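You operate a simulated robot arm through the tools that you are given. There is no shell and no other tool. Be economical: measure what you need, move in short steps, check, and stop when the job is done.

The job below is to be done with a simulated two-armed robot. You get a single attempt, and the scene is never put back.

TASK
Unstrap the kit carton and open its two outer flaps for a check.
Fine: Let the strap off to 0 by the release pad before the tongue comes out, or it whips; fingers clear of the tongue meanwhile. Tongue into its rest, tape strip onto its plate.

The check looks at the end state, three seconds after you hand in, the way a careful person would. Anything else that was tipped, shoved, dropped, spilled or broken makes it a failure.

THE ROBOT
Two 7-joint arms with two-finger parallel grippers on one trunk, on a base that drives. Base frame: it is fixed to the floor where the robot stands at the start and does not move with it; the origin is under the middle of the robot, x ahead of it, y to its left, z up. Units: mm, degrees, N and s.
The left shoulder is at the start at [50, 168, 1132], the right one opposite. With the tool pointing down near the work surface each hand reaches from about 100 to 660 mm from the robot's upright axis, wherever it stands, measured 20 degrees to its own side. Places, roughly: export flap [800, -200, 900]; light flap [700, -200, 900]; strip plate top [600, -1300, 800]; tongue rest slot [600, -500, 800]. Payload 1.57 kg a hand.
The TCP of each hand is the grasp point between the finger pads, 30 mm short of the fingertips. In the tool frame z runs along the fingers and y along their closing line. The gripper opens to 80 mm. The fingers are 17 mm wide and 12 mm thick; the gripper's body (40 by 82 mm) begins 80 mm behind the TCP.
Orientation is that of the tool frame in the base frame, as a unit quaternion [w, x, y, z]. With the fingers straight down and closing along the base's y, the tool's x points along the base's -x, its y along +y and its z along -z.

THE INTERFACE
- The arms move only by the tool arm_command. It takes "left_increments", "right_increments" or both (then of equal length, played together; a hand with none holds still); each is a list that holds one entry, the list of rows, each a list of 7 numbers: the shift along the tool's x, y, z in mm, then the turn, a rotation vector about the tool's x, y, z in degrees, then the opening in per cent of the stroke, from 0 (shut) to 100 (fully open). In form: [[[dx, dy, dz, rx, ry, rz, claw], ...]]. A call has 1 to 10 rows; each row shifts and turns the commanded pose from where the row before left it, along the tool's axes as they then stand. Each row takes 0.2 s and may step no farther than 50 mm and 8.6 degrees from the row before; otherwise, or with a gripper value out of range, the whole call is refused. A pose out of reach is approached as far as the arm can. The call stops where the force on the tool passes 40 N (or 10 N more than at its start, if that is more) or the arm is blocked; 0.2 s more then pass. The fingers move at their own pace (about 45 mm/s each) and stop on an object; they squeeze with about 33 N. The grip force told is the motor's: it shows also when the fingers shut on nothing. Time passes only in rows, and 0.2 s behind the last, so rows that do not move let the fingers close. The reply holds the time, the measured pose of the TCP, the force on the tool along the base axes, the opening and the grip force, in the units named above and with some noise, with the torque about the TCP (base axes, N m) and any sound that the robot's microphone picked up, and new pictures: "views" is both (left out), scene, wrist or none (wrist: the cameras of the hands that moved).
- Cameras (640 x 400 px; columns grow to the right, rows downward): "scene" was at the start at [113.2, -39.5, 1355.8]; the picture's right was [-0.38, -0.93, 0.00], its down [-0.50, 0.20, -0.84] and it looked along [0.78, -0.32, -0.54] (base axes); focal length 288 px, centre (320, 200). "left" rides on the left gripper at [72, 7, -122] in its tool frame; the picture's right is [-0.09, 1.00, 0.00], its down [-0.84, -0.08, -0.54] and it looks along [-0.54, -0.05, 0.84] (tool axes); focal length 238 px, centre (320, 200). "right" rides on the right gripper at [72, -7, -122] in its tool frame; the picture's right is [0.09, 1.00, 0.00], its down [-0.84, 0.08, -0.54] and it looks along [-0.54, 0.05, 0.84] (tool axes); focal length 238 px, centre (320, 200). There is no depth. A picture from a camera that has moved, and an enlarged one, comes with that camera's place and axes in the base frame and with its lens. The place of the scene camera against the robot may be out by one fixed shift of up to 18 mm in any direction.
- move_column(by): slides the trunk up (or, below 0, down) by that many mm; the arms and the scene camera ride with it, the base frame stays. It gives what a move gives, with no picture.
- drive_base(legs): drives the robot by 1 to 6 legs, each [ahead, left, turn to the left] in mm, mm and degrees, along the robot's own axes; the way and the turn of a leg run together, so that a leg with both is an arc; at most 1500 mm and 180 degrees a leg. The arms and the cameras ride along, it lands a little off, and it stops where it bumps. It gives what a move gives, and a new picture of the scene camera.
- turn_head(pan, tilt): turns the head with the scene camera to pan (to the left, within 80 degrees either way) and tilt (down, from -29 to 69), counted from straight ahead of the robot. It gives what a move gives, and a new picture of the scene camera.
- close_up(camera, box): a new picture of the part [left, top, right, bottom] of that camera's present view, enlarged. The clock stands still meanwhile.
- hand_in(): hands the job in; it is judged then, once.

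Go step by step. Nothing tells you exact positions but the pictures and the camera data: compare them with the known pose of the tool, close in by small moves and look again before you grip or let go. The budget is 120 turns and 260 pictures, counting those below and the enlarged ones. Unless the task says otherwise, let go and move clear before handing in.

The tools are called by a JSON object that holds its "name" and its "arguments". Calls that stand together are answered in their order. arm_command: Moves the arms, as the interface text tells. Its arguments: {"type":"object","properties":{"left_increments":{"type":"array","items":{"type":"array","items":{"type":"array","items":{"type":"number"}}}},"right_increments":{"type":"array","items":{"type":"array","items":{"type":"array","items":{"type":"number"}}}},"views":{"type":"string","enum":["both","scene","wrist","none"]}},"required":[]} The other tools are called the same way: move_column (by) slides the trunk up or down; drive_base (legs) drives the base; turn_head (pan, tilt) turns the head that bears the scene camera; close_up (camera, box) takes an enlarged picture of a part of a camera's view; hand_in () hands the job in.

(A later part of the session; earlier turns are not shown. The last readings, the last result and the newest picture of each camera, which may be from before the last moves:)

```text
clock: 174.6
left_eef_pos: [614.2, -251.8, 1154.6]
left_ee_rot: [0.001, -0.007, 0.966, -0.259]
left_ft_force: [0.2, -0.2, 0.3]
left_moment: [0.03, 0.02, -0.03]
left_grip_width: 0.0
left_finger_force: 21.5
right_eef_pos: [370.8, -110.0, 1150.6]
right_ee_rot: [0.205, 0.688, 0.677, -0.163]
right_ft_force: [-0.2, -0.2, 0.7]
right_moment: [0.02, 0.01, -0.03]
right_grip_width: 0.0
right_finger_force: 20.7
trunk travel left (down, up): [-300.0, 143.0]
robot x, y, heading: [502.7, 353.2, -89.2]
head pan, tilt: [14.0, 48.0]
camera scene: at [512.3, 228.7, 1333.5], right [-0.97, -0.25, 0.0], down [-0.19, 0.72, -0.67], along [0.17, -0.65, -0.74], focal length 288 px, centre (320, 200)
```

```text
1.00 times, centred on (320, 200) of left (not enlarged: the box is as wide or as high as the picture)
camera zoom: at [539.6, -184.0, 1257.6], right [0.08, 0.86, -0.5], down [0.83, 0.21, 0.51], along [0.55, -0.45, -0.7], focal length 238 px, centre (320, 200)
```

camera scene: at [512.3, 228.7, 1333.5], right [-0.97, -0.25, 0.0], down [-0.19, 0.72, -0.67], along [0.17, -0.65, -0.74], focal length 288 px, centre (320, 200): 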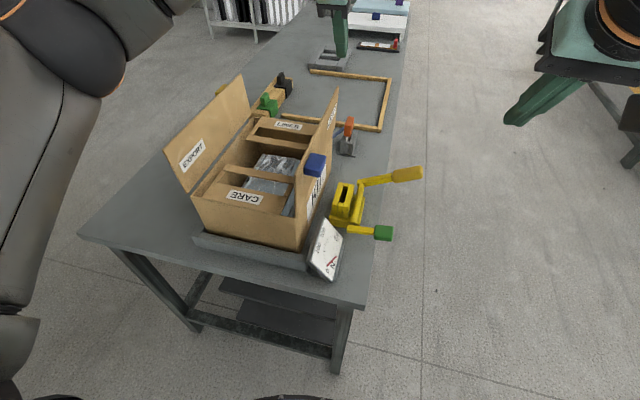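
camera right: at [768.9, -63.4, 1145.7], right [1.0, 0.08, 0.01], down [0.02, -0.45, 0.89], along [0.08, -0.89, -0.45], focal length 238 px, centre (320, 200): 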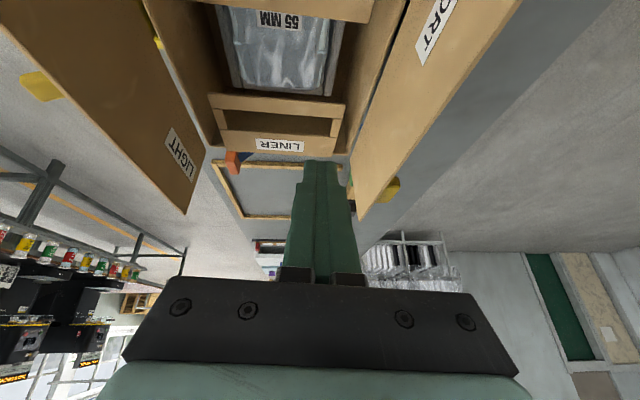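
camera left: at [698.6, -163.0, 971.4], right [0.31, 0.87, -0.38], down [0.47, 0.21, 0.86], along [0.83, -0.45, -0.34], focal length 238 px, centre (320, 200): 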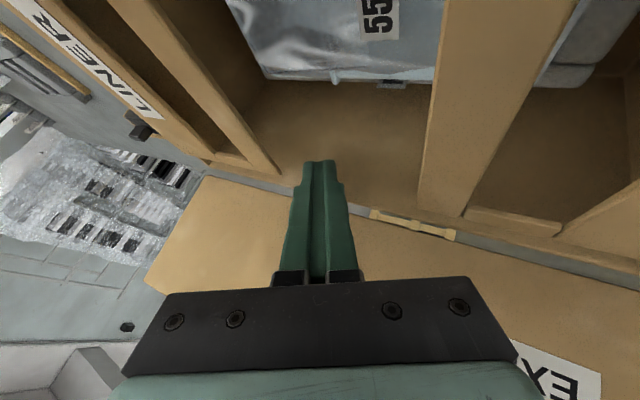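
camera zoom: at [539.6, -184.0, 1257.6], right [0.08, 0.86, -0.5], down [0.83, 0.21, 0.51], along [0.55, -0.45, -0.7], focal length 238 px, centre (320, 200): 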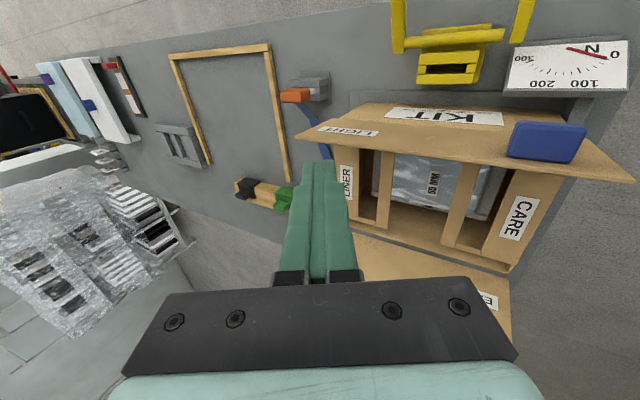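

The flap measures about 94° (hinge 643, top 635). I place the left fingers just inside near its top edge.

{"name": "arm_command", "arguments": {"left_increments": [[[-28, 0, 0, 0, 0, 0, 0], [-28, 0, 0, 0, 0, 0, 0], [0, 23.5, 22, 0, 0, 0, 0], [0, 23.5, 22, 0, 0, 0, 0], [0, 23.5, 22, 0, 0, 0, 0], [0, 23.5, 22, 0, 0, 0, 0], [0, 0, 0, 0, 0, 0, 0]]], "views": "both"}}

{"name": "close_up", "arguments": {"camera": "scene", "box": [180, 60, 380, 260]}}

```text
clock: 176.2
left_eef_pos: [668.3, -212.2, 1031.9]
left_ee_rot: [0.001, -0.007, 0.966, -0.259]
left_ft_force: [-0.2, 0.5, -0.3]
left_moment: [0.01, 0.04, -0.02]
left_grip_width: 0.1
left_finger_force: 20.7
right_eef_pos: [370.5, -108.8, 1150.5]
right_ee_rot: [0.204, 0.688, 0.677, -0.163]
right_ft_force: [0.7, 0.3, -0.4]
right_moment: [0.01, -0.02, -0.04]
right_grip_width: 0.4
right_finger_force: 21.0
trunk travel left (down, up): [-300.0, 143.0]
robot x, y, heading: [503.5, 353.9, -89.1]
head pan, tilt: [14.0, 48.0]
camera scene: at [512.6, 228.8, 1333.5], right [-0.97, -0.25, 0.0], down [-0.19, 0.72, -0.67], along [0.17, -0.65, -0.74], focal length 288 px, centre (320, 200)
camera left: at [595.1, -145.9, 1134.3], right [0.08, 0.86, -0.5], down [0.83, 0.22, 0.51], along [0.55, -0.45, -0.7], focal length 238 px, centre (320, 200)
```

scene: 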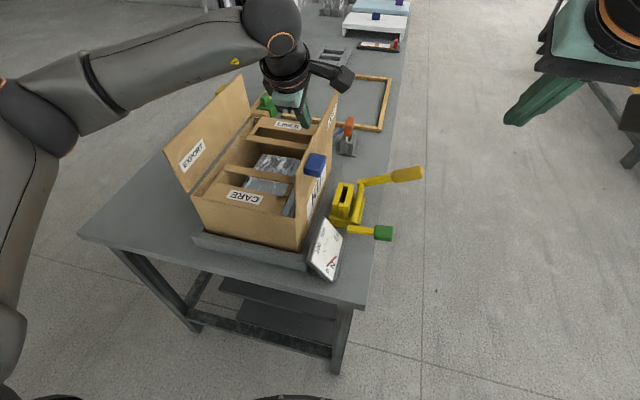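
left: 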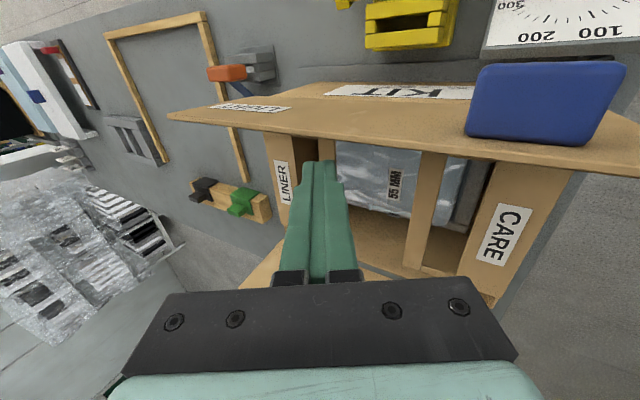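

```text
2.00 times, centred on (280, 160) of scene
camera zoom: at [512.6, 228.8, 1333.5], right [-0.97, -0.25, 0.0], down [-0.19, 0.72, -0.67], along [0.17, -0.65, -0.74], focal length 576 px, centre (400, 280)
```

zoom: 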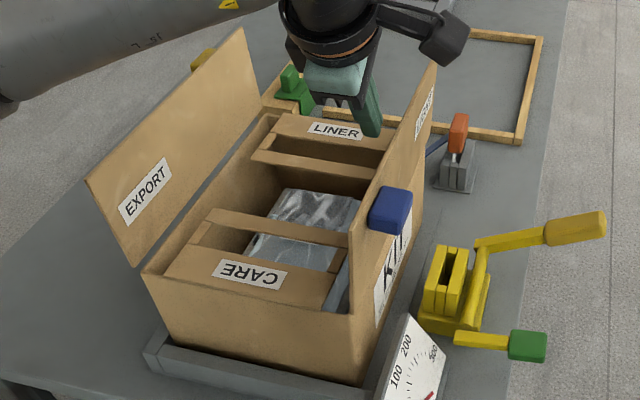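

{"name": "arm_command", "arguments": {"left_increments": [[[10, 0, 0, 0, 0, 0, 0], [8, 0, 0, 0, 0, 0, 0], [6, 0, 0, 0, 0, 0, 0], [5, 0, 0, 0, 0, 0, 0], [0, 0, 0, 0, 0, 0, 0]]], "views": "none"}}

{"name": "close_up", "arguments": {"camera": "scene", "box": [180, 60, 380, 260]}}

```text
clock: 177.4
left_eef_pos: [640.1, -213.7, 1033.5]
left_ee_rot: [0.001, -0.007, 0.966, -0.258]
left_ft_force: [2.4, 0.2, -0.5]
left_moment: [-0.06, -0.07, 0.04]
left_grip_width: 0.0
left_finger_force: 20.6
right_eef_pos: [370.3, -109.3, 1151.2]
right_ee_rot: [0.204, 0.687, 0.679, -0.162]
right_ft_force: [0.2, -0.7, -0.5]
right_moment: [-0.01, -0.01, -0.04]
right_grip_width: 0.0
right_finger_force: 21.2
trunk travel left (down, up): [-300.0, 143.0]
robot x, y, heading: [501.9, 352.4, -89.4]
head pan, tilt: [14.0, 48.0]
```

```text
2.00 times, centred on (280, 160) of scene
camera zoom: at [513.0, 228.8, 1333.5], right [-0.97, -0.25, 0.0], down [-0.19, 0.72, -0.67], along [0.17, -0.65, -0.74], focal length 576 px, centre (400, 280)
```

zoom: 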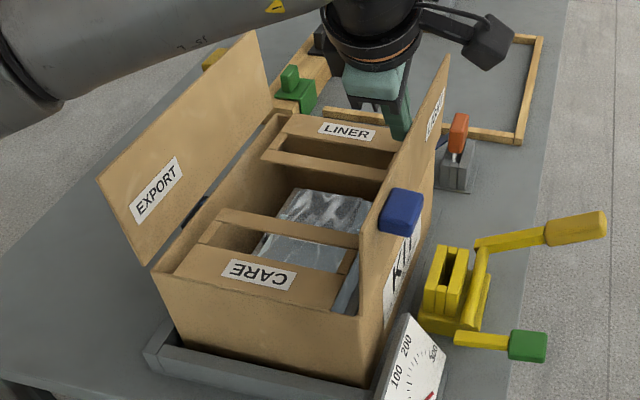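

The carton moves with only 2.4 N, so this flap is at its hinge stop: it is fully open. I back off slowly.

{"name": "arm_command", "arguments": {"left_increments": [[[-4, 0, 0, 0, 0, 0, 0], [-4, 0, 0, 0, 0, 0, 0], [-4, 0, 0, 0, 0, 0, 0], [-5, 0, 0, 0, 0, 0, 0], [-5, 0, 0, 0, 0, 0, 0], [-8, 0, 0, 0, 0, 0, 0], [0, 0, 0, 0, 0, 0, 0]]], "views": "none"}}

{"name": "close_up", "arguments": {"camera": "scene", "box": [180, 60, 380, 260]}}

```text
clock: 179.0
left_eef_pos: [669.4, -212.4, 1032.1]
left_ee_rot: [0.001, -0.007, 0.966, -0.257]
left_ft_force: [0.1, 0.1, -0.3]
left_moment: [-0.03, 0.0, 0.01]
left_grip_width: 0.1
left_finger_force: 21.3
right_eef_pos: [371.1, -109.5, 1149.8]
right_ee_rot: [0.204, 0.687, 0.678, -0.162]
right_ft_force: [0.1, 0.5, 0.6]
right_moment: [0.0, 0.01, 0.01]
right_grip_width: 0.0
right_finger_force: 21.3
trunk travel left (down, up): [-300.0, 143.0]
robot x, y, heading: [501.1, 351.5, -89.1]
head pan, tilt: [14.0, 48.0]
```

```text
2.00 times, centred on (280, 160) of scene
camera zoom: at [512.6, 228.7, 1333.5], right [-0.97, -0.25, 0.0], down [-0.19, 0.72, -0.67], along [0.17, -0.65, -0.74], focal length 576 px, centre (400, 280)
```

zoom: 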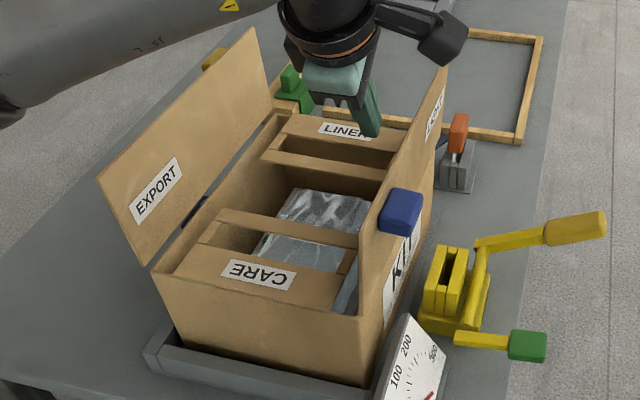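

The carton slid about 10 mm again rather than the flap turning (hinge friction exceeds sliding friction). I will instead pinch the flap's free edge and turn it with the wrist, then re-seat the carton. First, lift and turn the hand back so it closes along x.

{"name": "arm_command", "arguments": {"left_increments": [[[0, -20, -30, 0, 0, 0, 0], [0, -20, -30, 0, 0, 0, 0], [0, -10, -20, 0, 0, 8.5, 0], [0, 0, 0, 0, 0, 8.5, 0], [0, 0, 0, 0, 0, 8.5, 0], [0, 0, 0, 0, 0, 8.5, 0], [0, 0, 0, 0, 0, 8.5, 0], [0, 0, 0, 0, 0, 8.5, 0]]], "views": "none"}}

{"name": "arm_command", "arguments": {"left_increments": [[[0, 0, 0, 0, 0, 8.5, 50], [0, 0, 0, 0, 0, 8.5, 50], [0, 0, 0, 0, 0, 8.5, 50], [0, 0, 0, 0, 0, 8.5, 50], [0, 0, 0, 0, 0, 5, 50], [0, 0, 0, 0, 0, 0, 50]]], "views": "wrist"}}

```text
clock: 180.8
left_eef_pos: [670.9, -215.0, 1125.6]
left_ee_rot: [0.113, 0.411, 0.875, -0.232]
left_ft_force: [0.1, 0.0, 0.8]
left_moment: [0.01, 0.0, -0.01]
left_grip_width: 0.0
left_finger_force: 21.0
right_eef_pos: [370.0, -109.2, 1150.0]
right_ee_rot: [0.204, 0.687, 0.678, -0.163]
right_ft_force: [0.2, 0.9, 0.4]
right_moment: [-0.04, -0.01, -0.02]
right_grip_width: 0.0
right_finger_force: 21.0
trunk travel left (down, up): [-300.0, 143.0]
robot x, y, heading: [496.8, 351.1, -89.3]
head pan, tilt: [14.0, 48.0]
```

```text
clock: 182.2
left_eef_pos: [670.1, -214.8, 1124.7]
left_ee_rot: [0.183, 0.679, 0.688, -0.182]
left_ft_force: [0.4, 0.2, -0.5]
left_moment: [0.01, -0.02, -0.01]
left_grip_width: 40.2
left_finger_force: 0.1
right_eef_pos: [370.4, -109.3, 1150.4]
right_ee_rot: [0.204, 0.687, 0.678, -0.162]
right_ft_force: [-0.1, -0.1, -0.5]
right_moment: [0.0, -0.01, 0.0]
right_grip_width: 0.1
right_finger_force: 21.5
trunk travel left (down, up): [-300.0, 143.0]
robot x, y, heading: [504.1, 350.7, -89.2]
head pan, tilt: [14.0, 48.0]
camera left: at [674.3, -91.4, 1195.8], right [1.0, -0.07, 0.04], down [-0.07, -0.46, 0.89], along [-0.04, -0.89, -0.46], focal length 238 px, centre (320, 200)
```

left: 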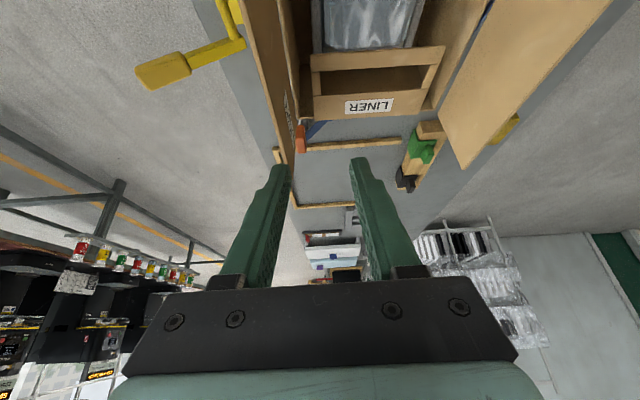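

{"name": "arm_command", "arguments": {"left_increments": [[[0, -36, 0, 0, 0, 0, 50], [13, 0, 29.4, 0, 0, 0, 50], [8, 0, 18, 0, 0, 0, 50], [0, 0, 0, 0, 0, 0, 50]]], "views": "wrist"}}

{"name": "close_up", "arguments": {"camera": "scene", "box": [180, 60, 380, 260]}}

```text
clock: 183.2
left_eef_pos: [633.4, -222.5, 1073.4]
left_ee_rot: [0.183, 0.679, 0.688, -0.181]
left_ft_force: [0.6, 0.1, -0.4]
left_moment: [0.0, 0.0, -0.03]
left_grip_width: 39.9
left_finger_force: 0.1
right_eef_pos: [369.9, -109.2, 1150.6]
right_ee_rot: [0.204, 0.687, 0.678, -0.162]
right_ft_force: [-0.5, -0.4, 0.9]
right_moment: [-0.02, 0.0, -0.01]
right_grip_width: 0.0
right_finger_force: 21.2
trunk travel left (down, up): [-300.0, 143.0]
robot x, y, heading: [503.2, 349.3, -89.4]
head pan, tilt: [14.0, 48.0]
camera left: at [637.7, -97.7, 1144.1], right [1.0, -0.07, 0.04], down [-0.07, -0.46, 0.89], along [-0.04, -0.89, -0.46], focal length 238 px, centre (320, 200)
```

left: 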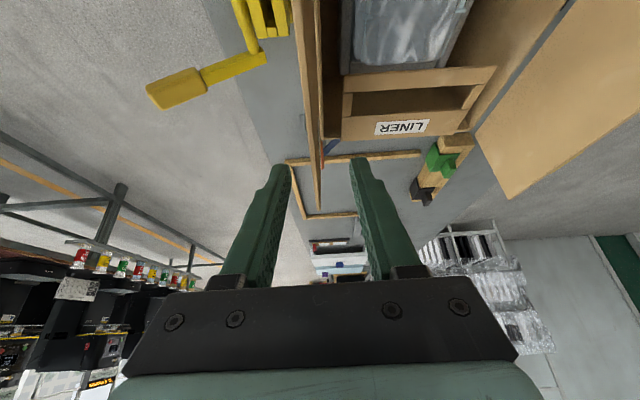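

```text
2.00 times, centred on (280, 160) of scene
camera zoom: at [512.7, 228.8, 1333.5], right [-0.97, -0.25, 0.0], down [-0.19, 0.72, -0.67], along [0.17, -0.65, -0.74], focal length 576 px, centre (400, 280)
```

zoom: 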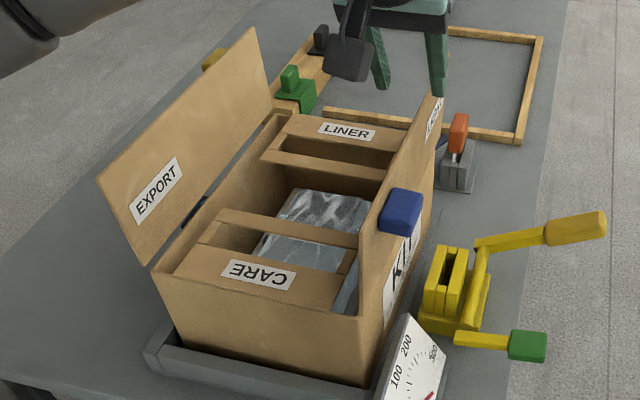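

{"name": "arm_command", "arguments": {"left_increments": [[[0, -5, 0, 0, 0, 0, 50], [11, 0, 19, 0, 0, 0, 50], [11, 0, 19, 0, 0, 0, 50], [0, 0, 0, 0, 0, 0, 50]]], "views": "wrist"}}

{"name": "arm_command", "arguments": {"left_increments": [[[0, 0, 0, 0, 0, 0, 0], [0, 0, 0, 0, 0, 0, 0], [0, 0, 0, 0, 0, 0, 0], [0, 0, 0, 0, 0, 0, 0]]], "views": "none"}}

{"name": "close_up", "arguments": {"camera": "scene", "box": [180, 60, 380, 260]}}

```text
clock: 184.2
left_eef_pos: [630.7, -221.3, 1030.6]
left_ee_rot: [0.184, 0.678, 0.688, -0.181]
left_ft_force: [-0.3, 0.1, -0.3]
left_moment: [0.0, 0.03, 0.01]
left_grip_width: 40.1
left_finger_force: 0.1
right_eef_pos: [370.9, -109.8, 1150.2]
right_ee_rot: [0.204, 0.687, 0.678, -0.163]
right_ft_force: [0.2, 0.3, -0.5]
right_moment: [0.0, -0.01, 0.0]
right_grip_width: 0.1
right_finger_force: 21.1
trunk travel left (down, up): [-300.0, 143.0]
robot x, y, heading: [500.8, 351.3, -89.2]
head pan, tilt: [14.0, 48.0]
camera left: at [632.9, -97.6, 1100.6], right [1.0, -0.07, 0.04], down [-0.07, -0.46, 0.89], along [-0.04, -0.89, -0.46], focal length 238 px, centre (320, 200)
```

left: 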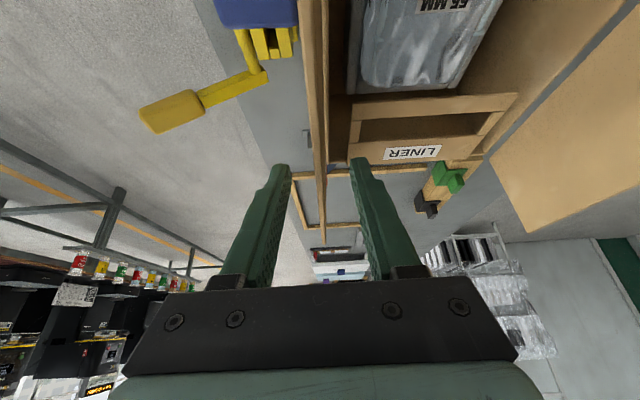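

```text
clock: 185.2
left_eef_pos: [630.7, -222.3, 1030.3]
left_ee_rot: [0.184, 0.678, 0.689, -0.181]
left_ft_force: [3.6, -0.1, 1.2]
left_moment: [0.06, -0.46, -0.25]
left_grip_width: 4.9
left_finger_force: 25.7
right_eef_pos: [369.9, -108.9, 1152.1]
right_ee_rot: [0.204, 0.687, 0.679, -0.162]
right_ft_force: [0.8, 0.6, -0.4]
right_moment: [-0.01, -0.01, 0.06]
right_grip_width: 0.2
right_finger_force: 21.3
trunk travel left (down, up): [-300.0, 143.0]
robot x, y, heading: [501.3, 347.6, -89.2]
head pan, tilt: [14.0, 48.0]
```

```text
2.00 times, centred on (280, 160) of scene
camera zoom: at [513.1, 228.8, 1333.5], right [-0.97, -0.25, 0.0], down [-0.19, 0.72, -0.67], along [0.17, -0.65, -0.74], focal length 576 px, centre (400, 280)
```

zoom: 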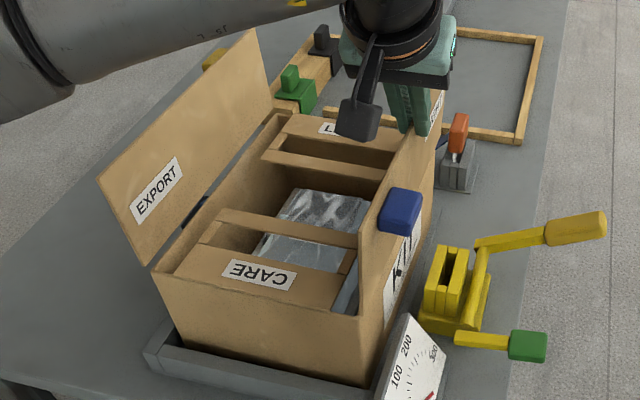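

Pinched at 4.9 mm. I turn the flap outward with the wrist: 3 rows of 5° about its hinge.

{"name": "arm_command", "arguments": {"left_increments": [[[0.25, -9.6, 0.43, -4.33, 0, 2.5, 0], [0.25, -9.6, 0.43, -4.33, 0, 2.5, 0], [0.25, -9.6, 0.43, -4.33, 0, 2.5, 0], [0, 0, 0, 0, 0, 0, 0]]], "views": "none"}}

{"name": "close_up", "arguments": {"camera": "scene", "box": [180, 60, 380, 260]}}

```text
clock: 186.2
left_eef_pos: [601.5, -222.8, 1029.1]
left_ee_rot: [0.271, 0.697, 0.658, -0.091]
left_ft_force: [0.2, -3.7, 8.6]
left_moment: [-0.14, 0.4, -0.33]
left_grip_width: 6.5
left_finger_force: 26.1
right_eef_pos: [370.0, -109.5, 1150.7]
right_ee_rot: [0.205, 0.687, 0.678, -0.164]
right_ft_force: [-0.2, 0.2, 0.0]
right_moment: [0.0, 0.03, 0.01]
right_grip_width: 0.0
right_finger_force: 21.3
trunk travel left (down, up): [-300.0, 143.0]
robot x, y, heading: [501.1, 351.0, -89.2]
head pan, tilt: [14.0, 48.0]
```

```text
2.00 times, centred on (280, 160) of scene
camera zoom: at [512.8, 229.2, 1333.6], right [-0.97, -0.25, 0.0], down [-0.19, 0.72, -0.67], along [0.17, -0.65, -0.74], focal length 576 px, centre (400, 280)
```

zoom: 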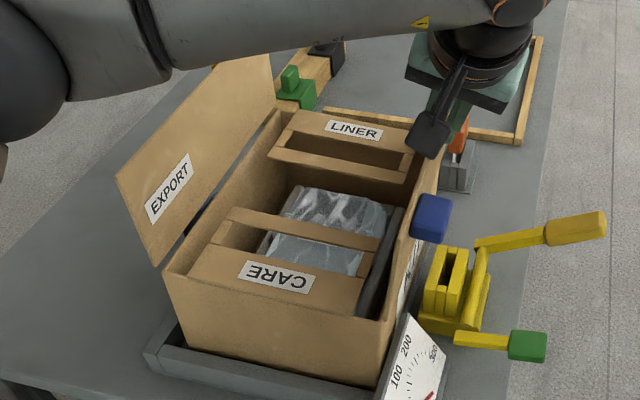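

{"name": "arm_command", "arguments": {"left_increments": [[[-1.4, 0.8, -2.5, 0, 0, 0, 0], [0.5, 3.9, 0.9, 0, 0, 0, 0], [0.5, 3.9, 0.9, 0, 0, 0, 0], [0.5, 3.9, 0.9, 0, 0, 0, 0], [0, 0, 0, 0, 0, 0, 0]]], "views": "none"}}

{"name": "close_up", "arguments": {"camera": "scene", "box": [180, 60, 380, 260]}}

```text
clock: 187.4
left_eef_pos: [612.5, -221.9, 1030.2]
left_ee_rot: [0.269, 0.697, 0.659, -0.09]
left_ft_force: [1.3, -2.9, 4.0]
left_moment: [-0.04, 0.47, -0.3]
left_grip_width: 7.7
left_finger_force: 27.0
right_eef_pos: [369.5, -109.3, 1150.8]
right_ee_rot: [0.204, 0.687, 0.678, -0.162]
right_ft_force: [-0.6, 0.5, -0.2]
right_moment: [0.01, -0.02, 0.0]
right_grip_width: 0.1
right_finger_force: 21.4
trunk travel left (down, up): [-300.0, 143.0]
robot x, y, heading: [504.1, 347.5, -89.7]
head pan, tilt: [14.0, 48.0]
```

```text
2.00 times, centred on (280, 160) of scene
camera zoom: at [512.8, 228.5, 1333.4], right [-0.97, -0.25, 0.0], down [-0.19, 0.72, -0.67], along [0.17, -0.65, -0.74], focal length 576 px, centre (400, 280)
```

zoom: 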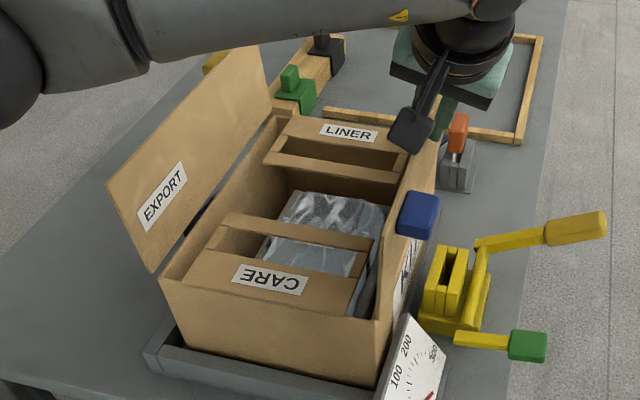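

{"name": "arm_command", "arguments": {"left_increments": [[[-0.65, -9.6, -1.1, -4.33, 0, 2.5, 0], [-0.65, -9.6, -1.1, -4.33, 0, 2.5, 0], [-0.65, -9.6, -1.1, -4.33, 0, 2.5, 0], [-0.65, -9.6, -1.1, -4.33, 0, 2.5, 0], [0, 0, 0, 0, 0, 0, 0]]], "views": "none"}}

{"name": "close_up", "arguments": {"camera": "scene", "box": [180, 60, 380, 260]}}

```text
clock: 188.6
left_eef_pos: [573.8, -221.9, 1022.1]
left_ee_rot: [0.38, 0.701, 0.602, 0.034]
left_ft_force: [-3.2, -1.2, 19.8]
left_moment: [-0.18, 0.41, -0.39]
left_grip_width: 11.3
left_finger_force: 28.7
right_eef_pos: [369.0, -107.9, 1150.8]
right_ee_rot: [0.204, 0.687, 0.678, -0.163]
right_ft_force: [0.1, -0.1, 1.1]
right_moment: [0.0, -0.03, 0.01]
right_grip_width: 0.1
right_finger_force: 21.6
trunk travel left (down, up): [-300.0, 143.0]
robot x, y, heading: [498.3, 350.1, -89.3]
head pan, tilt: [14.0, 48.0]
```

```text
2.00 times, centred on (280, 160) of scene
camera zoom: at [512.2, 230.5, 1333.9], right [-0.97, -0.25, 0.0], down [-0.19, 0.72, -0.67], along [0.17, -0.65, -0.74], focal length 576 px, centre (400, 280)
```

zoom: 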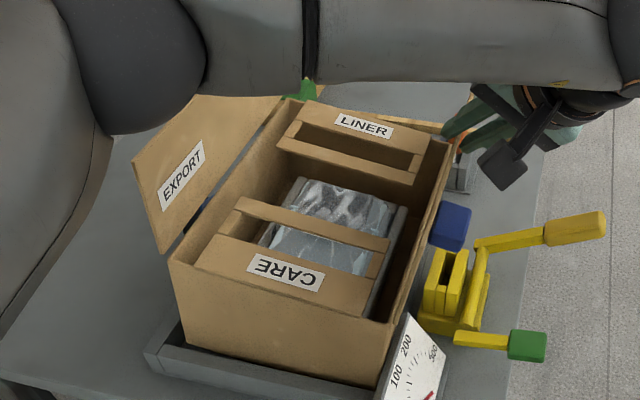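

{"name": "arm_command", "arguments": {"left_increments": [[[0, 0, 0, 0, 0, 0, 30], [0, 0, 0, 0, 0, 0, 50], [0, 0, -20, 0, 0, 0, 50], [0, 0, -30, 0, 0, 0, 50], [0, 0, -30, 0, 0, 0, 50], [-10, 0, -30, 4.33, 0, -2.5, 50], [0, 0, 0, 7.4, 0, -4.2, 50], [0, 0, 0, 7.4, 0, -4.2, 50], [0, 0, 0, 7.4, 0, -4.2, 50], [0, 0, 0, 0, 0, 0, 50]]], "views": "scene"}}

{"name": "close_up", "arguments": {"camera": "scene", "box": [180, 60, 380, 260]}}

```text
clock: 189.8
left_eef_pos: [542.4, -186.0, 1071.7]
left_ee_rot: [0.376, 0.697, 0.609, 0.04]
left_ft_force: [-0.5, 0.5, 0.1]
left_moment: [0.01, 0.01, 0.0]
left_grip_width: 39.8
left_finger_force: 0.1
right_eef_pos: [369.3, -109.5, 1156.6]
right_ee_rot: [0.212, 0.688, 0.674, -0.165]
right_ft_force: [-2.7, 1.4, 0.4]
right_moment: [-0.1, -0.25, 0.13]
right_grip_width: 0.0
right_finger_force: 21.0
trunk travel left (down, up): [-300.0, 143.0]
robot x, y, heading: [502.0, 348.1, -89.5]
head pan, tilt: [14.0, 48.0]
stopped in row 6 (right hand): the force on the tool passed its limit at 54 N (the readings are from after the stop); the commanded pose is now the measured one
camera scene: at [512.7, 228.7, 1333.4], right [-0.97, -0.25, 0.0], down [-0.19, 0.72, -0.67], along [0.17, -0.65, -0.74], focal length 288 px, centre (320, 200)
```

scene: 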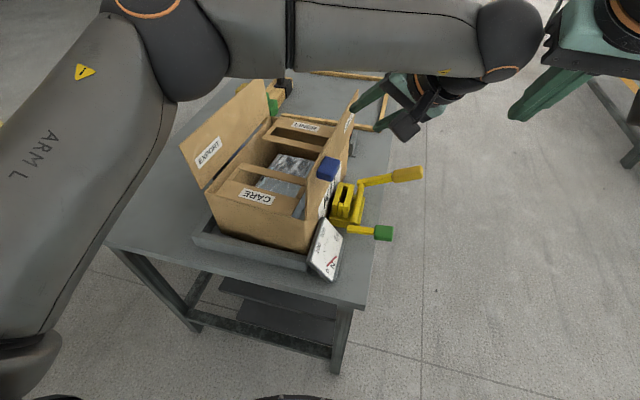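

```text
2.00 times, centred on (280, 160) of scene
camera zoom: at [512.7, 228.7, 1333.4], right [-0.97, -0.25, 0.0], down [-0.19, 0.72, -0.67], along [0.17, -0.65, -0.74], focal length 576 px, centre (400, 280)
```

zoom: 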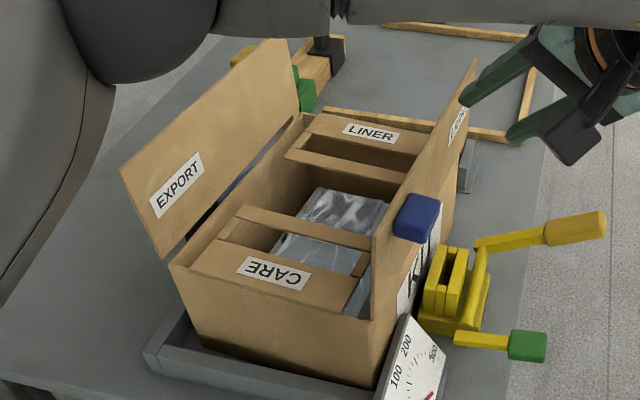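

The flap springs back to about the same angle, so that is its stop. The left hand bumped my right hand, so I move the right away first, then unroll and lift the left.

{"name": "arm_command", "arguments": {"right_increments": [[[0, -30, -10, 0, 0, 0, 0], [0, -40, -10, 0, 0, 0, 0], [0, -40, -10, 0, 0, 0, 0], [0, -40, 0, 0, 0, 0, 0]]], "views": "none"}}

{"name": "arm_command", "arguments": {"left_increments": [[[0, 0, -15, 7.4, 0, -4.2, 0], [0, 0, -20, 7.4, 0, -4.2, 0], [0, 0, -25, 7.4, 0, -4.2, 0], [-10, 0, -25, 7.4, 0, -4.2, 0], [-15, 25, -25, 1, 0, -0.6, 0], [-10, 40, 0, 0, 0, 0, 0], [-10, 40, 0, 0, 0, 0, 0], [0, 40, 0, 0, 0, 0, 0], [0, 40, 0, 0, 0, 0, 0], [0, 0, 0, 0, 0, 0, 0]]], "views": "scene"}}

```text
clock: 190.8
left_eef_pos: [542.1, -186.7, 1073.1]
left_ee_rot: [0.377, 0.699, 0.607, 0.04]
left_ft_force: [-0.4, -0.7, -0.5]
left_moment: [-0.01, 0.02, 0.04]
left_grip_width: 40.2
left_finger_force: 0.0
right_eef_pos: [216.7, -94.0, 1172.8]
right_ee_rot: [0.211, 0.688, 0.674, -0.165]
right_ft_force: [0.1, -0.5, 0.0]
right_moment: [-0.03, -0.02, 0.01]
right_grip_width: 0.0
right_finger_force: 20.9
trunk travel left (down, up): [-300.0, 143.0]
robot x, y, heading: [501.2, 350.9, -89.6]
head pan, tilt: [14.0, 48.0]
```

```text
clock: 193.0
left_eef_pos: [700.3, -167.7, 1185.0]
left_ee_rot: [0.181, 0.674, 0.694, -0.177]
left_ft_force: [0.6, -0.8, -0.1]
left_moment: [-0.03, 0.03, -0.02]
left_grip_width: 0.0
left_finger_force: 21.3
right_eef_pos: [216.8, -95.0, 1173.4]
right_ee_rot: [0.211, 0.689, 0.674, -0.165]
right_ft_force: [-0.3, 0.6, -0.5]
right_moment: [0.02, 0.0, 0.0]
right_grip_width: 0.3
right_finger_force: 21.7
trunk travel left (down, up): [-300.0, 143.0]
robot x, y, heading: [501.4, 350.8, -89.5]
head pan, tilt: [14.0, 48.0]
camera scene: at [512.3, 228.7, 1333.5], right [-0.97, -0.25, 0.0], down [-0.19, 0.72, -0.67], along [0.17, -0.65, -0.74], focal length 288 px, centre (320, 200)
```

scene: 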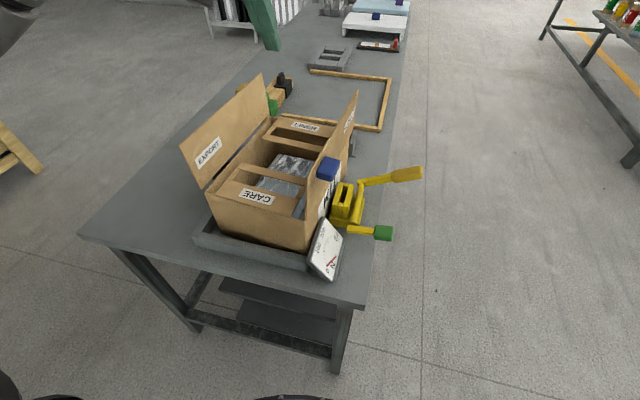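

{"name": "drive_base", "arguments": {"legs": [[0, 130, 0]]}}

{"name": "arm_command", "arguments": {"left_increments": [[[0, -20, 10, -6.5, 0, 3.75, 0], [0, -15, 20, -6.5, 0, 3.75, 0], [0, 0, 20, -6.5, 0, 3.75, 0], [0, 0, 20, -6.5, 0, 3.75, 0], [0, 0, 0, 0, 0, 0, 0]]], "views": "wrist"}}

```text
clock: 194.8
left_eef_pos: [827.9, -166.3, 1184.1]
left_ee_rot: [0.181, 0.673, 0.695, -0.178]
left_ft_force: [0.6, 0.0, 0.3]
left_moment: [0.01, 0.04, -0.01]
left_grip_width: 0.1
left_finger_force: 21.3
right_eef_pos: [344.9, -94.0, 1174.2]
right_ee_rot: [0.211, 0.688, 0.675, -0.165]
right_ft_force: [0.4, -0.4, -0.3]
right_moment: [-0.01, 0.02, -0.01]
right_grip_width: 0.1
right_finger_force: 21.9
trunk travel left (down, up): [-300.0, 143.0]
robot x, y, heading: [628.5, 352.1, -89.4]
head pan, tilt: [14.0, 48.0]
camera scene: at [641.2, 230.1, 1333.5], right [-0.97, -0.25, 0.0], down [-0.19, 0.72, -0.67], along [0.17, -0.65, -0.74], focal length 288 px, centre (320, 200)
```

scene: 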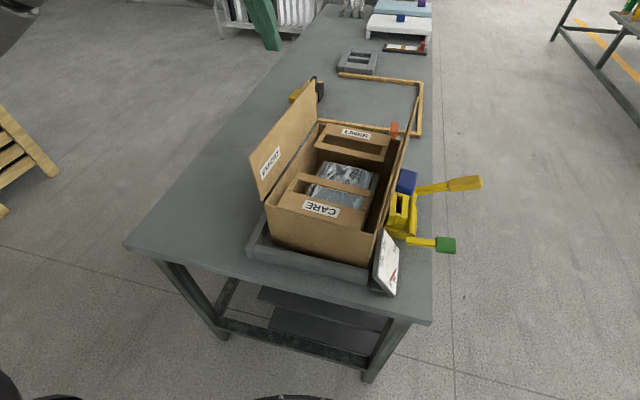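

```text
clock: 196.0
left_eef_pos: [807.3, -201.9, 1123.3]
left_ee_rot: [0.35, 0.7, 0.623, 0.007]
left_ft_force: [0.5, -0.1, -1.0]
left_moment: [-0.01, 0.0, 0.0]
left_grip_width: 0.0
left_finger_force: 21.0
right_eef_pos: [343.8, -92.9, 1174.0]
right_ee_rot: [0.21, 0.688, 0.675, -0.165]
right_ft_force: [0.0, 0.1, -0.7]
right_moment: [0.01, -0.02, 0.01]
right_grip_width: 0.2
right_finger_force: 21.1
trunk travel left (down, up): [-300.0, 143.0]
robot x, y, heading: [633.1, 355.0, -89.7]
head pan, tilt: [14.0, 48.0]
camera left: at [773.4, -78.2, 1188.8], right [0.84, -0.06, 0.54], down [-0.5, -0.48, 0.73], along [0.21, -0.88, -0.43], focal length 238 px, centre (320, 200)
```

left: 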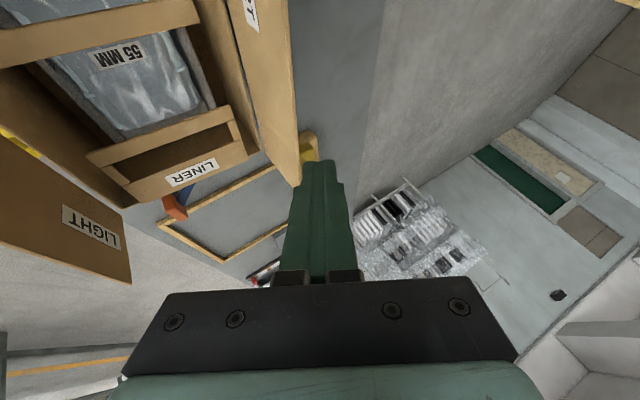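

{"name": "arm_command", "arguments": {"left_increments": [[[12, -23.4, 32, 0, 0, 0, 0], [12, -23.4, 32, 0, 0, 0, 0], [12, -23.4, 32, 0, 0, 0, 0], [12, -23.4, 32, 0, 0, 0, 0], [0, 0, 0, 0, 0, 0, 0]]], "views": "wrist"}}

{"name": "close_up", "arguments": {"camera": "scene", "box": [230, 120, 390, 280]}}

```text
clock: 197.2
left_eef_pos: [794.8, -223.6, 960.1]
left_ee_rot: [0.349, 0.7, 0.623, 0.007]
left_ft_force: [-0.4, -0.7, -0.9]
left_moment: [0.0, 0.0, -0.01]
left_grip_width: 0.0
left_finger_force: 21.4
right_eef_pos: [344.0, -93.3, 1173.0]
right_ee_rot: [0.211, 0.688, 0.674, -0.165]
right_ft_force: [-0.6, 0.3, 0.2]
right_moment: [-0.01, -0.01, -0.02]
right_grip_width: 0.0
right_finger_force: 21.2
trunk travel left (down, up): [-300.0, 143.0]
robot x, y, heading: [628.1, 351.1, -89.6]
head pan, tilt: [14.0, 48.0]
camera left: at [760.6, -100.0, 1024.5], right [0.84, -0.06, 0.53], down [-0.49, -0.48, 0.73], along [0.21, -0.88, -0.43], focal length 238 px, centre (320, 200)
```

left: 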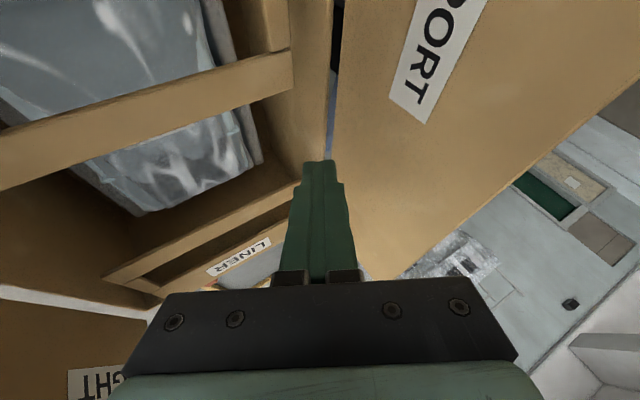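

```text
2.50 times, centred on (310, 200) of scene
camera zoom: at [640.8, 230.3, 1333.5], right [-0.97, -0.25, 0.0], down [-0.19, 0.72, -0.67], along [0.17, -0.65, -0.74], focal length 720 px, centre (345, 200)
```

zoom: 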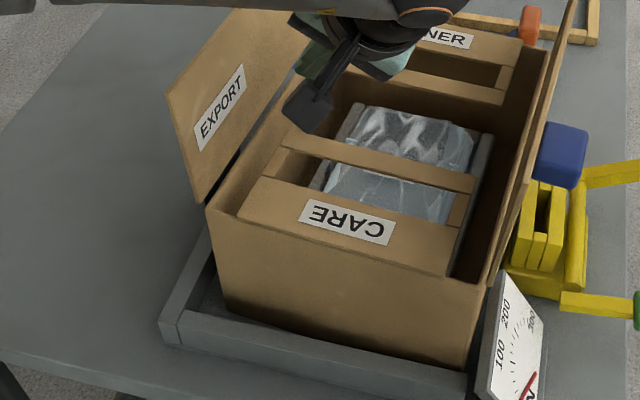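

{"name": "arm_command", "arguments": {"left_increments": [[[-3, -10.4, -5.2, 0, 0, 0, 0], [-1, -3.5, -1.7, 0, 0, 0, 0], [9.1, -10.5, 15.8, 0, 0, 0, 0], [9.1, -10.5, 15.8, 0, 0, 0, 0], [0, 0, 0, 0, 0, 0, 0]]], "views": "wrist"}}

```text
clock: 198.4
left_eef_pos: [777.5, -222.7, 917.2]
left_ee_rot: [0.348, 0.7, 0.623, 0.007]
left_ft_force: [0.8, -0.3, 0.4]
left_moment: [0.0, 0.0, 0.0]
left_grip_width: 0.0
left_finger_force: 21.3
right_eef_pos: [344.4, -93.0, 1173.5]
right_ee_rot: [0.21, 0.688, 0.675, -0.165]
right_ft_force: [-0.2, -0.1, 0.3]
right_moment: [-0.01, 0.03, 0.01]
right_grip_width: 0.0
right_finger_force: 21.8
trunk travel left (down, up): [-300.0, 143.0]
robot x, y, heading: [625.8, 348.6, -89.1]
head pan, tilt: [14.0, 48.0]
camera left: at [744.1, -99.3, 982.5], right [0.84, -0.06, 0.53], down [-0.49, -0.48, 0.73], along [0.21, -0.88, -0.43], focal length 238 px, centre (320, 200)
```

left: 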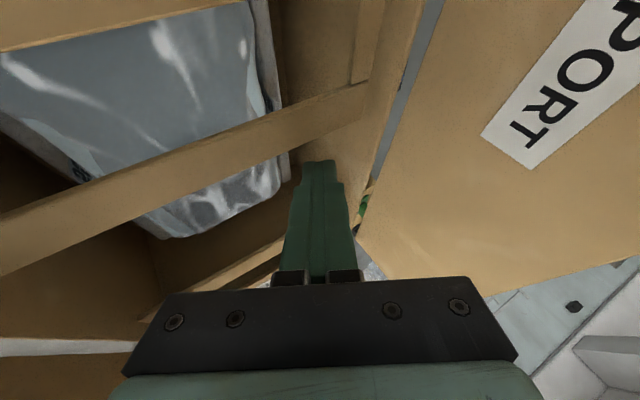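

{"name": "arm_command", "arguments": {"left_increments": [[[1.25, 4.33, 2.17, 0, 0, 0, 0], [1.25, 4.33, 2.17, 0, 0, 0, 0], [1.25, 4.33, 2.17, 0, 0, 0, 0], [1.25, 4.33, 2.17, 0, 0, 0, 0], [1.25, 4.33, 2.17, 0, 0, 0, 0], [1.25, 4.33, 2.17, 0, 0, 0, 0], [1, 3.5, 1.7, 0, 0, 0, 0], [1, 3.5, 1.7, 0, 0, 0, 0], [0, 0, 0, 0, 0, 0, 0]]], "views": "none"}}

{"name": "close_up", "arguments": {"camera": "scene", "box": [230, 120, 390, 280]}}

```text
clock: 200.4
left_eef_pos: [814.4, -221.1, 918.4]
left_ee_rot: [0.349, 0.7, 0.623, 0.006]
left_ft_force: [-3.4, -0.5, 0.4]
left_moment: [-0.06, 0.05, -0.05]
left_grip_width: 0.0
left_finger_force: 21.1
right_eef_pos: [345.2, -92.9, 1173.7]
right_ee_rot: [0.212, 0.688, 0.674, -0.165]
right_ft_force: [-0.2, -0.3, -0.4]
right_moment: [0.03, -0.01, 0.01]
right_grip_width: 0.2
right_finger_force: 21.3
trunk travel left (down, up): [-300.0, 143.0]
robot x, y, heading: [632.9, 353.9, -89.5]
head pan, tilt: [14.0, 48.0]
```

```text
2.50 times, centred on (310, 200) of scene
camera zoom: at [640.4, 230.2, 1333.5], right [-0.97, -0.25, 0.0], down [-0.19, 0.72, -0.67], along [0.17, -0.65, -0.74], focal length 720 px, centre (345, 200)
```

zoom: 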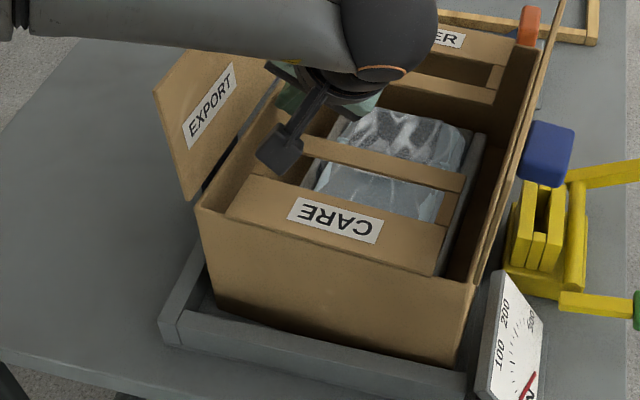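

{"name": "arm_command", "arguments": {"left_increments": [[[-1, -3.5, -1.7, 0, 0, 0, 0], [-19, 0, 11, 0, 0, 0, 0], [1.25, 4.33, 2.17, 0, 0, 0, 0], [1.25, 4.33, 2.17, 0, 0, 0, 0], [1.25, 4.33, 2.17, 0, 0, 0, 0], [1.25, 4.33, 2.17, 0, 0, 0, 0], [0, 0, 0, 0, 0, 0, 0]]], "views": "none"}}

{"name": "close_up", "arguments": {"camera": "scene", "box": [230, 120, 390, 280]}}

```text
clock: 202.0
left_eef_pos: [831.9, -243.4, 917.9]
left_ee_rot: [0.348, 0.7, 0.623, 0.006]
left_ft_force: [-2.7, -0.5, 1.4]
left_moment: [-0.01, 0.04, -0.04]
left_grip_width: 0.1
left_finger_force: 22.0
right_eef_pos: [344.8, -93.3, 1173.3]
right_ee_rot: [0.211, 0.688, 0.674, -0.167]
right_ft_force: [0.2, -0.3, 0.4]
right_moment: [0.01, 0.01, -0.01]
right_grip_width: 0.0
right_finger_force: 20.7
trunk travel left (down, up): [-300.0, 143.0]
robot x, y, heading: [632.3, 353.2, -89.6]
head pan, tilt: [14.0, 48.0]
```

```text
2.50 times, centred on (310, 200) of scene
camera zoom: at [640.4, 230.3, 1333.5], right [-0.97, -0.25, 0.0], down [-0.19, 0.72, -0.67], along [0.17, -0.65, -0.74], focal length 720 px, centre (345, 200)
```

zoom: 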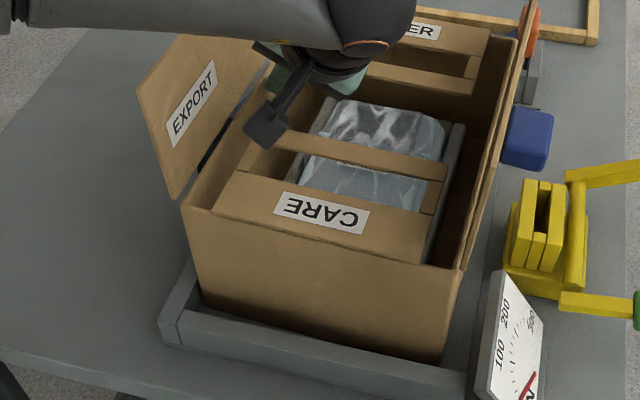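

{"name": "arm_command", "arguments": {"left_increments": [[[1, 3.5, 1.7, 0, 0, 0, 0], [0.75, 2.6, 1.3, 0, 0, 0, 0], [0, 0, 0, 0, 0, 0, 0], [-1.5, -5.2, -2.6, 0, 0, 0, 0], [0, 0, 0, 0, 0, 0, 0]]], "views": "wrist"}}

{"name": "close_up", "arguments": {"camera": "scene", "box": [230, 120, 390, 280]}}

```text
clock: 203.2
left_eef_pos: [833.1, -243.4, 917.9]
left_ee_rot: [0.349, 0.699, 0.624, 0.008]
left_ft_force: [-0.2, -0.1, 0.7]
left_moment: [-0.02, -0.04, 0.0]
left_grip_width: 0.0
left_finger_force: 21.7
right_eef_pos: [346.5, -92.8, 1172.3]
right_ee_rot: [0.211, 0.688, 0.674, -0.165]
right_ft_force: [-0.4, 0.1, -0.2]
right_moment: [0.01, -0.01, -0.02]
right_grip_width: 0.1
right_finger_force: 21.5
trunk travel left (down, up): [-300.0, 143.0]
robot x, y, heading: [633.7, 349.5, -89.6]
head pan, tilt: [14.0, 48.0]
camera left: at [799.5, -120.4, 982.4], right [0.84, -0.06, 0.53], down [-0.49, -0.48, 0.73], along [0.21, -0.88, -0.43], focal length 238 px, centre (320, 200)
```

left: 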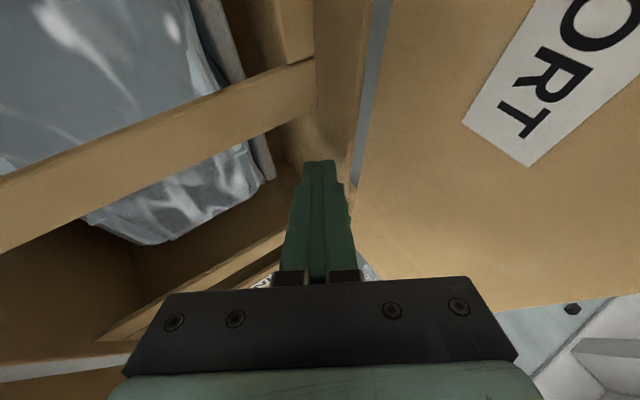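

```text
2.50 times, centred on (310, 200) of scene
camera zoom: at [640.9, 230.1, 1333.5], right [-0.97, -0.25, 0.0], down [-0.19, 0.72, -0.67], along [0.17, -0.65, -0.74], focal length 720 px, centre (345, 200)
```

zoom: 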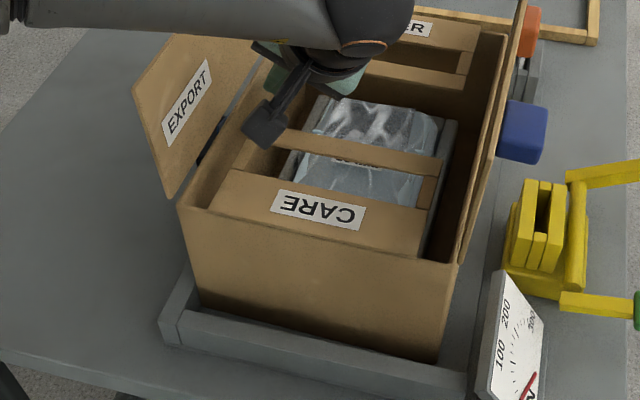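

x position and yaw look right again, but the carton has crept about 13 mm toward -y. I'll hook the LINER window bar and draw it back toward me. First lift out, unroll, and step the base 25 mm closer.

{"name": "arm_command", "arguments": {"left_increments": [[[-5, -17, -8.5, 0, 0, 0, 0], [-16, 18.5, -27.7, 0, 0, 0, 0], [-16, 18.5, -27.7, 0, 0, 0, 0], [-16, 18.5, -27.7, 0, 0, 0, 0], [0, 0, 0, 6.5, 0, -3.75, 0], [0, 0, 0, 6.5, 0, -3.75, 0], [0, 0, 0, 6.5, 0, -3.75, 0], [0, 0, 0, 6.5, 0, -3.75, 0], [0, -40, 0, 0, 0, 0, 0], [0, 0, 0, 0, 0, 0, 0]]], "views": "none"}}

{"name": "drive_base", "arguments": {"legs": [[25, 0, 0]]}}

{"name": "close_up", "arguments": {"camera": "left", "box": [0, 0, 640, 400]}}

```text
clock: 205.4
left_eef_pos: [774.6, -248.5, 1027.3]
left_ee_rot: [0.181, 0.673, 0.695, -0.178]
left_ft_force: [-0.1, 0.6, 0.2]
left_moment: [-0.01, -0.01, 0.0]
left_grip_width: 0.1
left_finger_force: 21.4
right_eef_pos: [344.7, -92.6, 1173.5]
right_ee_rot: [0.211, 0.688, 0.675, -0.165]
right_ft_force: [-0.2, -0.4, 0.1]
right_moment: [-0.02, 0.0, -0.02]
right_grip_width: 0.1
right_finger_force: 21.3
trunk travel left (down, up): [-300.0, 143.0]
robot x, y, heading: [631.0, 349.9, -89.5]
head pan, tilt: [14.0, 48.0]
```

```text
clock: 206.2
left_eef_pos: [774.1, -271.3, 1027.5]
left_ee_rot: [0.182, 0.673, 0.695, -0.178]
left_ft_force: [-0.6, 0.2, -0.3]
left_moment: [0.0, -0.01, 0.0]
left_grip_width: 0.1
left_finger_force: 21.2
right_eef_pos: [344.9, -119.0, 1173.1]
right_ee_rot: [0.211, 0.688, 0.675, -0.164]
right_ft_force: [0.4, 0.0, -0.5]
right_moment: [0.02, 0.02, 0.0]
right_grip_width: 0.4
right_finger_force: 21.9
trunk travel left (down, up): [-300.0, 143.0]
robot x, y, heading: [630.7, 322.7, -89.7]
head pan, tilt: [14.0, 48.0]
camera scene: at [641.1, 204.2, 1333.3], right [-0.97, -0.25, 0.0], down [-0.19, 0.72, -0.67], along [0.17, -0.65, -0.74], focal length 288 px, centre (320, 200)
```

scene: 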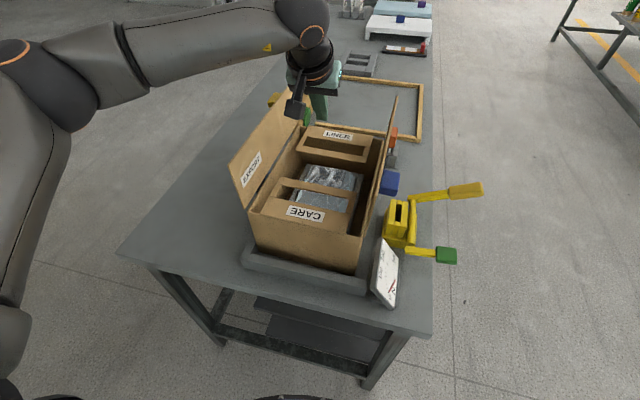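

```text
1.00 times, centred on (320, 200) of left (not enlarged: the box is as wide or as high as the picture)
camera zoom: at [776.4, -148.5, 1098.6], right [1.0, -0.05, 0.04], down [-0.06, -0.47, 0.88], along [-0.03, -0.88, -0.47], focal length 238 px, centre (320, 200)
```

zoom: 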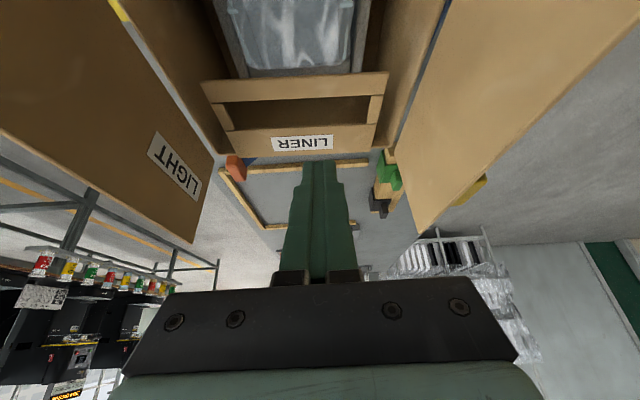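

{"name": "arm_command", "arguments": {"left_increments": [[[-34.6, -17, 20, 0, 0, 0, 0], [15, 0, 26, 0, 0, 0, 0], [15, 0, 26, 0, 0, 0, 0], [0, 0, 0, 0, 0, 0, 0]]], "views": "wrist"}}

```text
clock: 207.2
left_eef_pos: [758.1, -311.9, 966.0]
left_ee_rot: [0.181, 0.674, 0.694, -0.177]
left_ft_force: [0.4, -0.4, 0.1]
left_moment: [0.0, 0.03, 0.01]
left_grip_width: 0.0
left_finger_force: 21.6
right_eef_pos: [345.2, -117.0, 1173.9]
right_ee_rot: [0.211, 0.688, 0.674, -0.166]
right_ft_force: [-0.7, 1.1, 0.5]
right_moment: [0.0, 0.0, -0.01]
right_grip_width: 0.0
right_finger_force: 21.1
trunk travel left (down, up): [-300.0, 143.0]
robot x, y, heading: [629.5, 328.5, -89.6]
head pan, tilt: [14.0, 48.0]
camera left: at [760.3, -187.8, 1038.6], right [1.0, -0.05, 0.04], down [-0.06, -0.46, 0.88], along [-0.03, -0.88, -0.47], focal length 238 px, centre (320, 200)
```

left: 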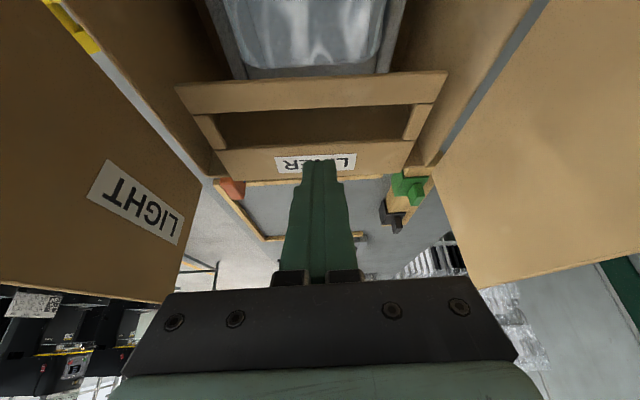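

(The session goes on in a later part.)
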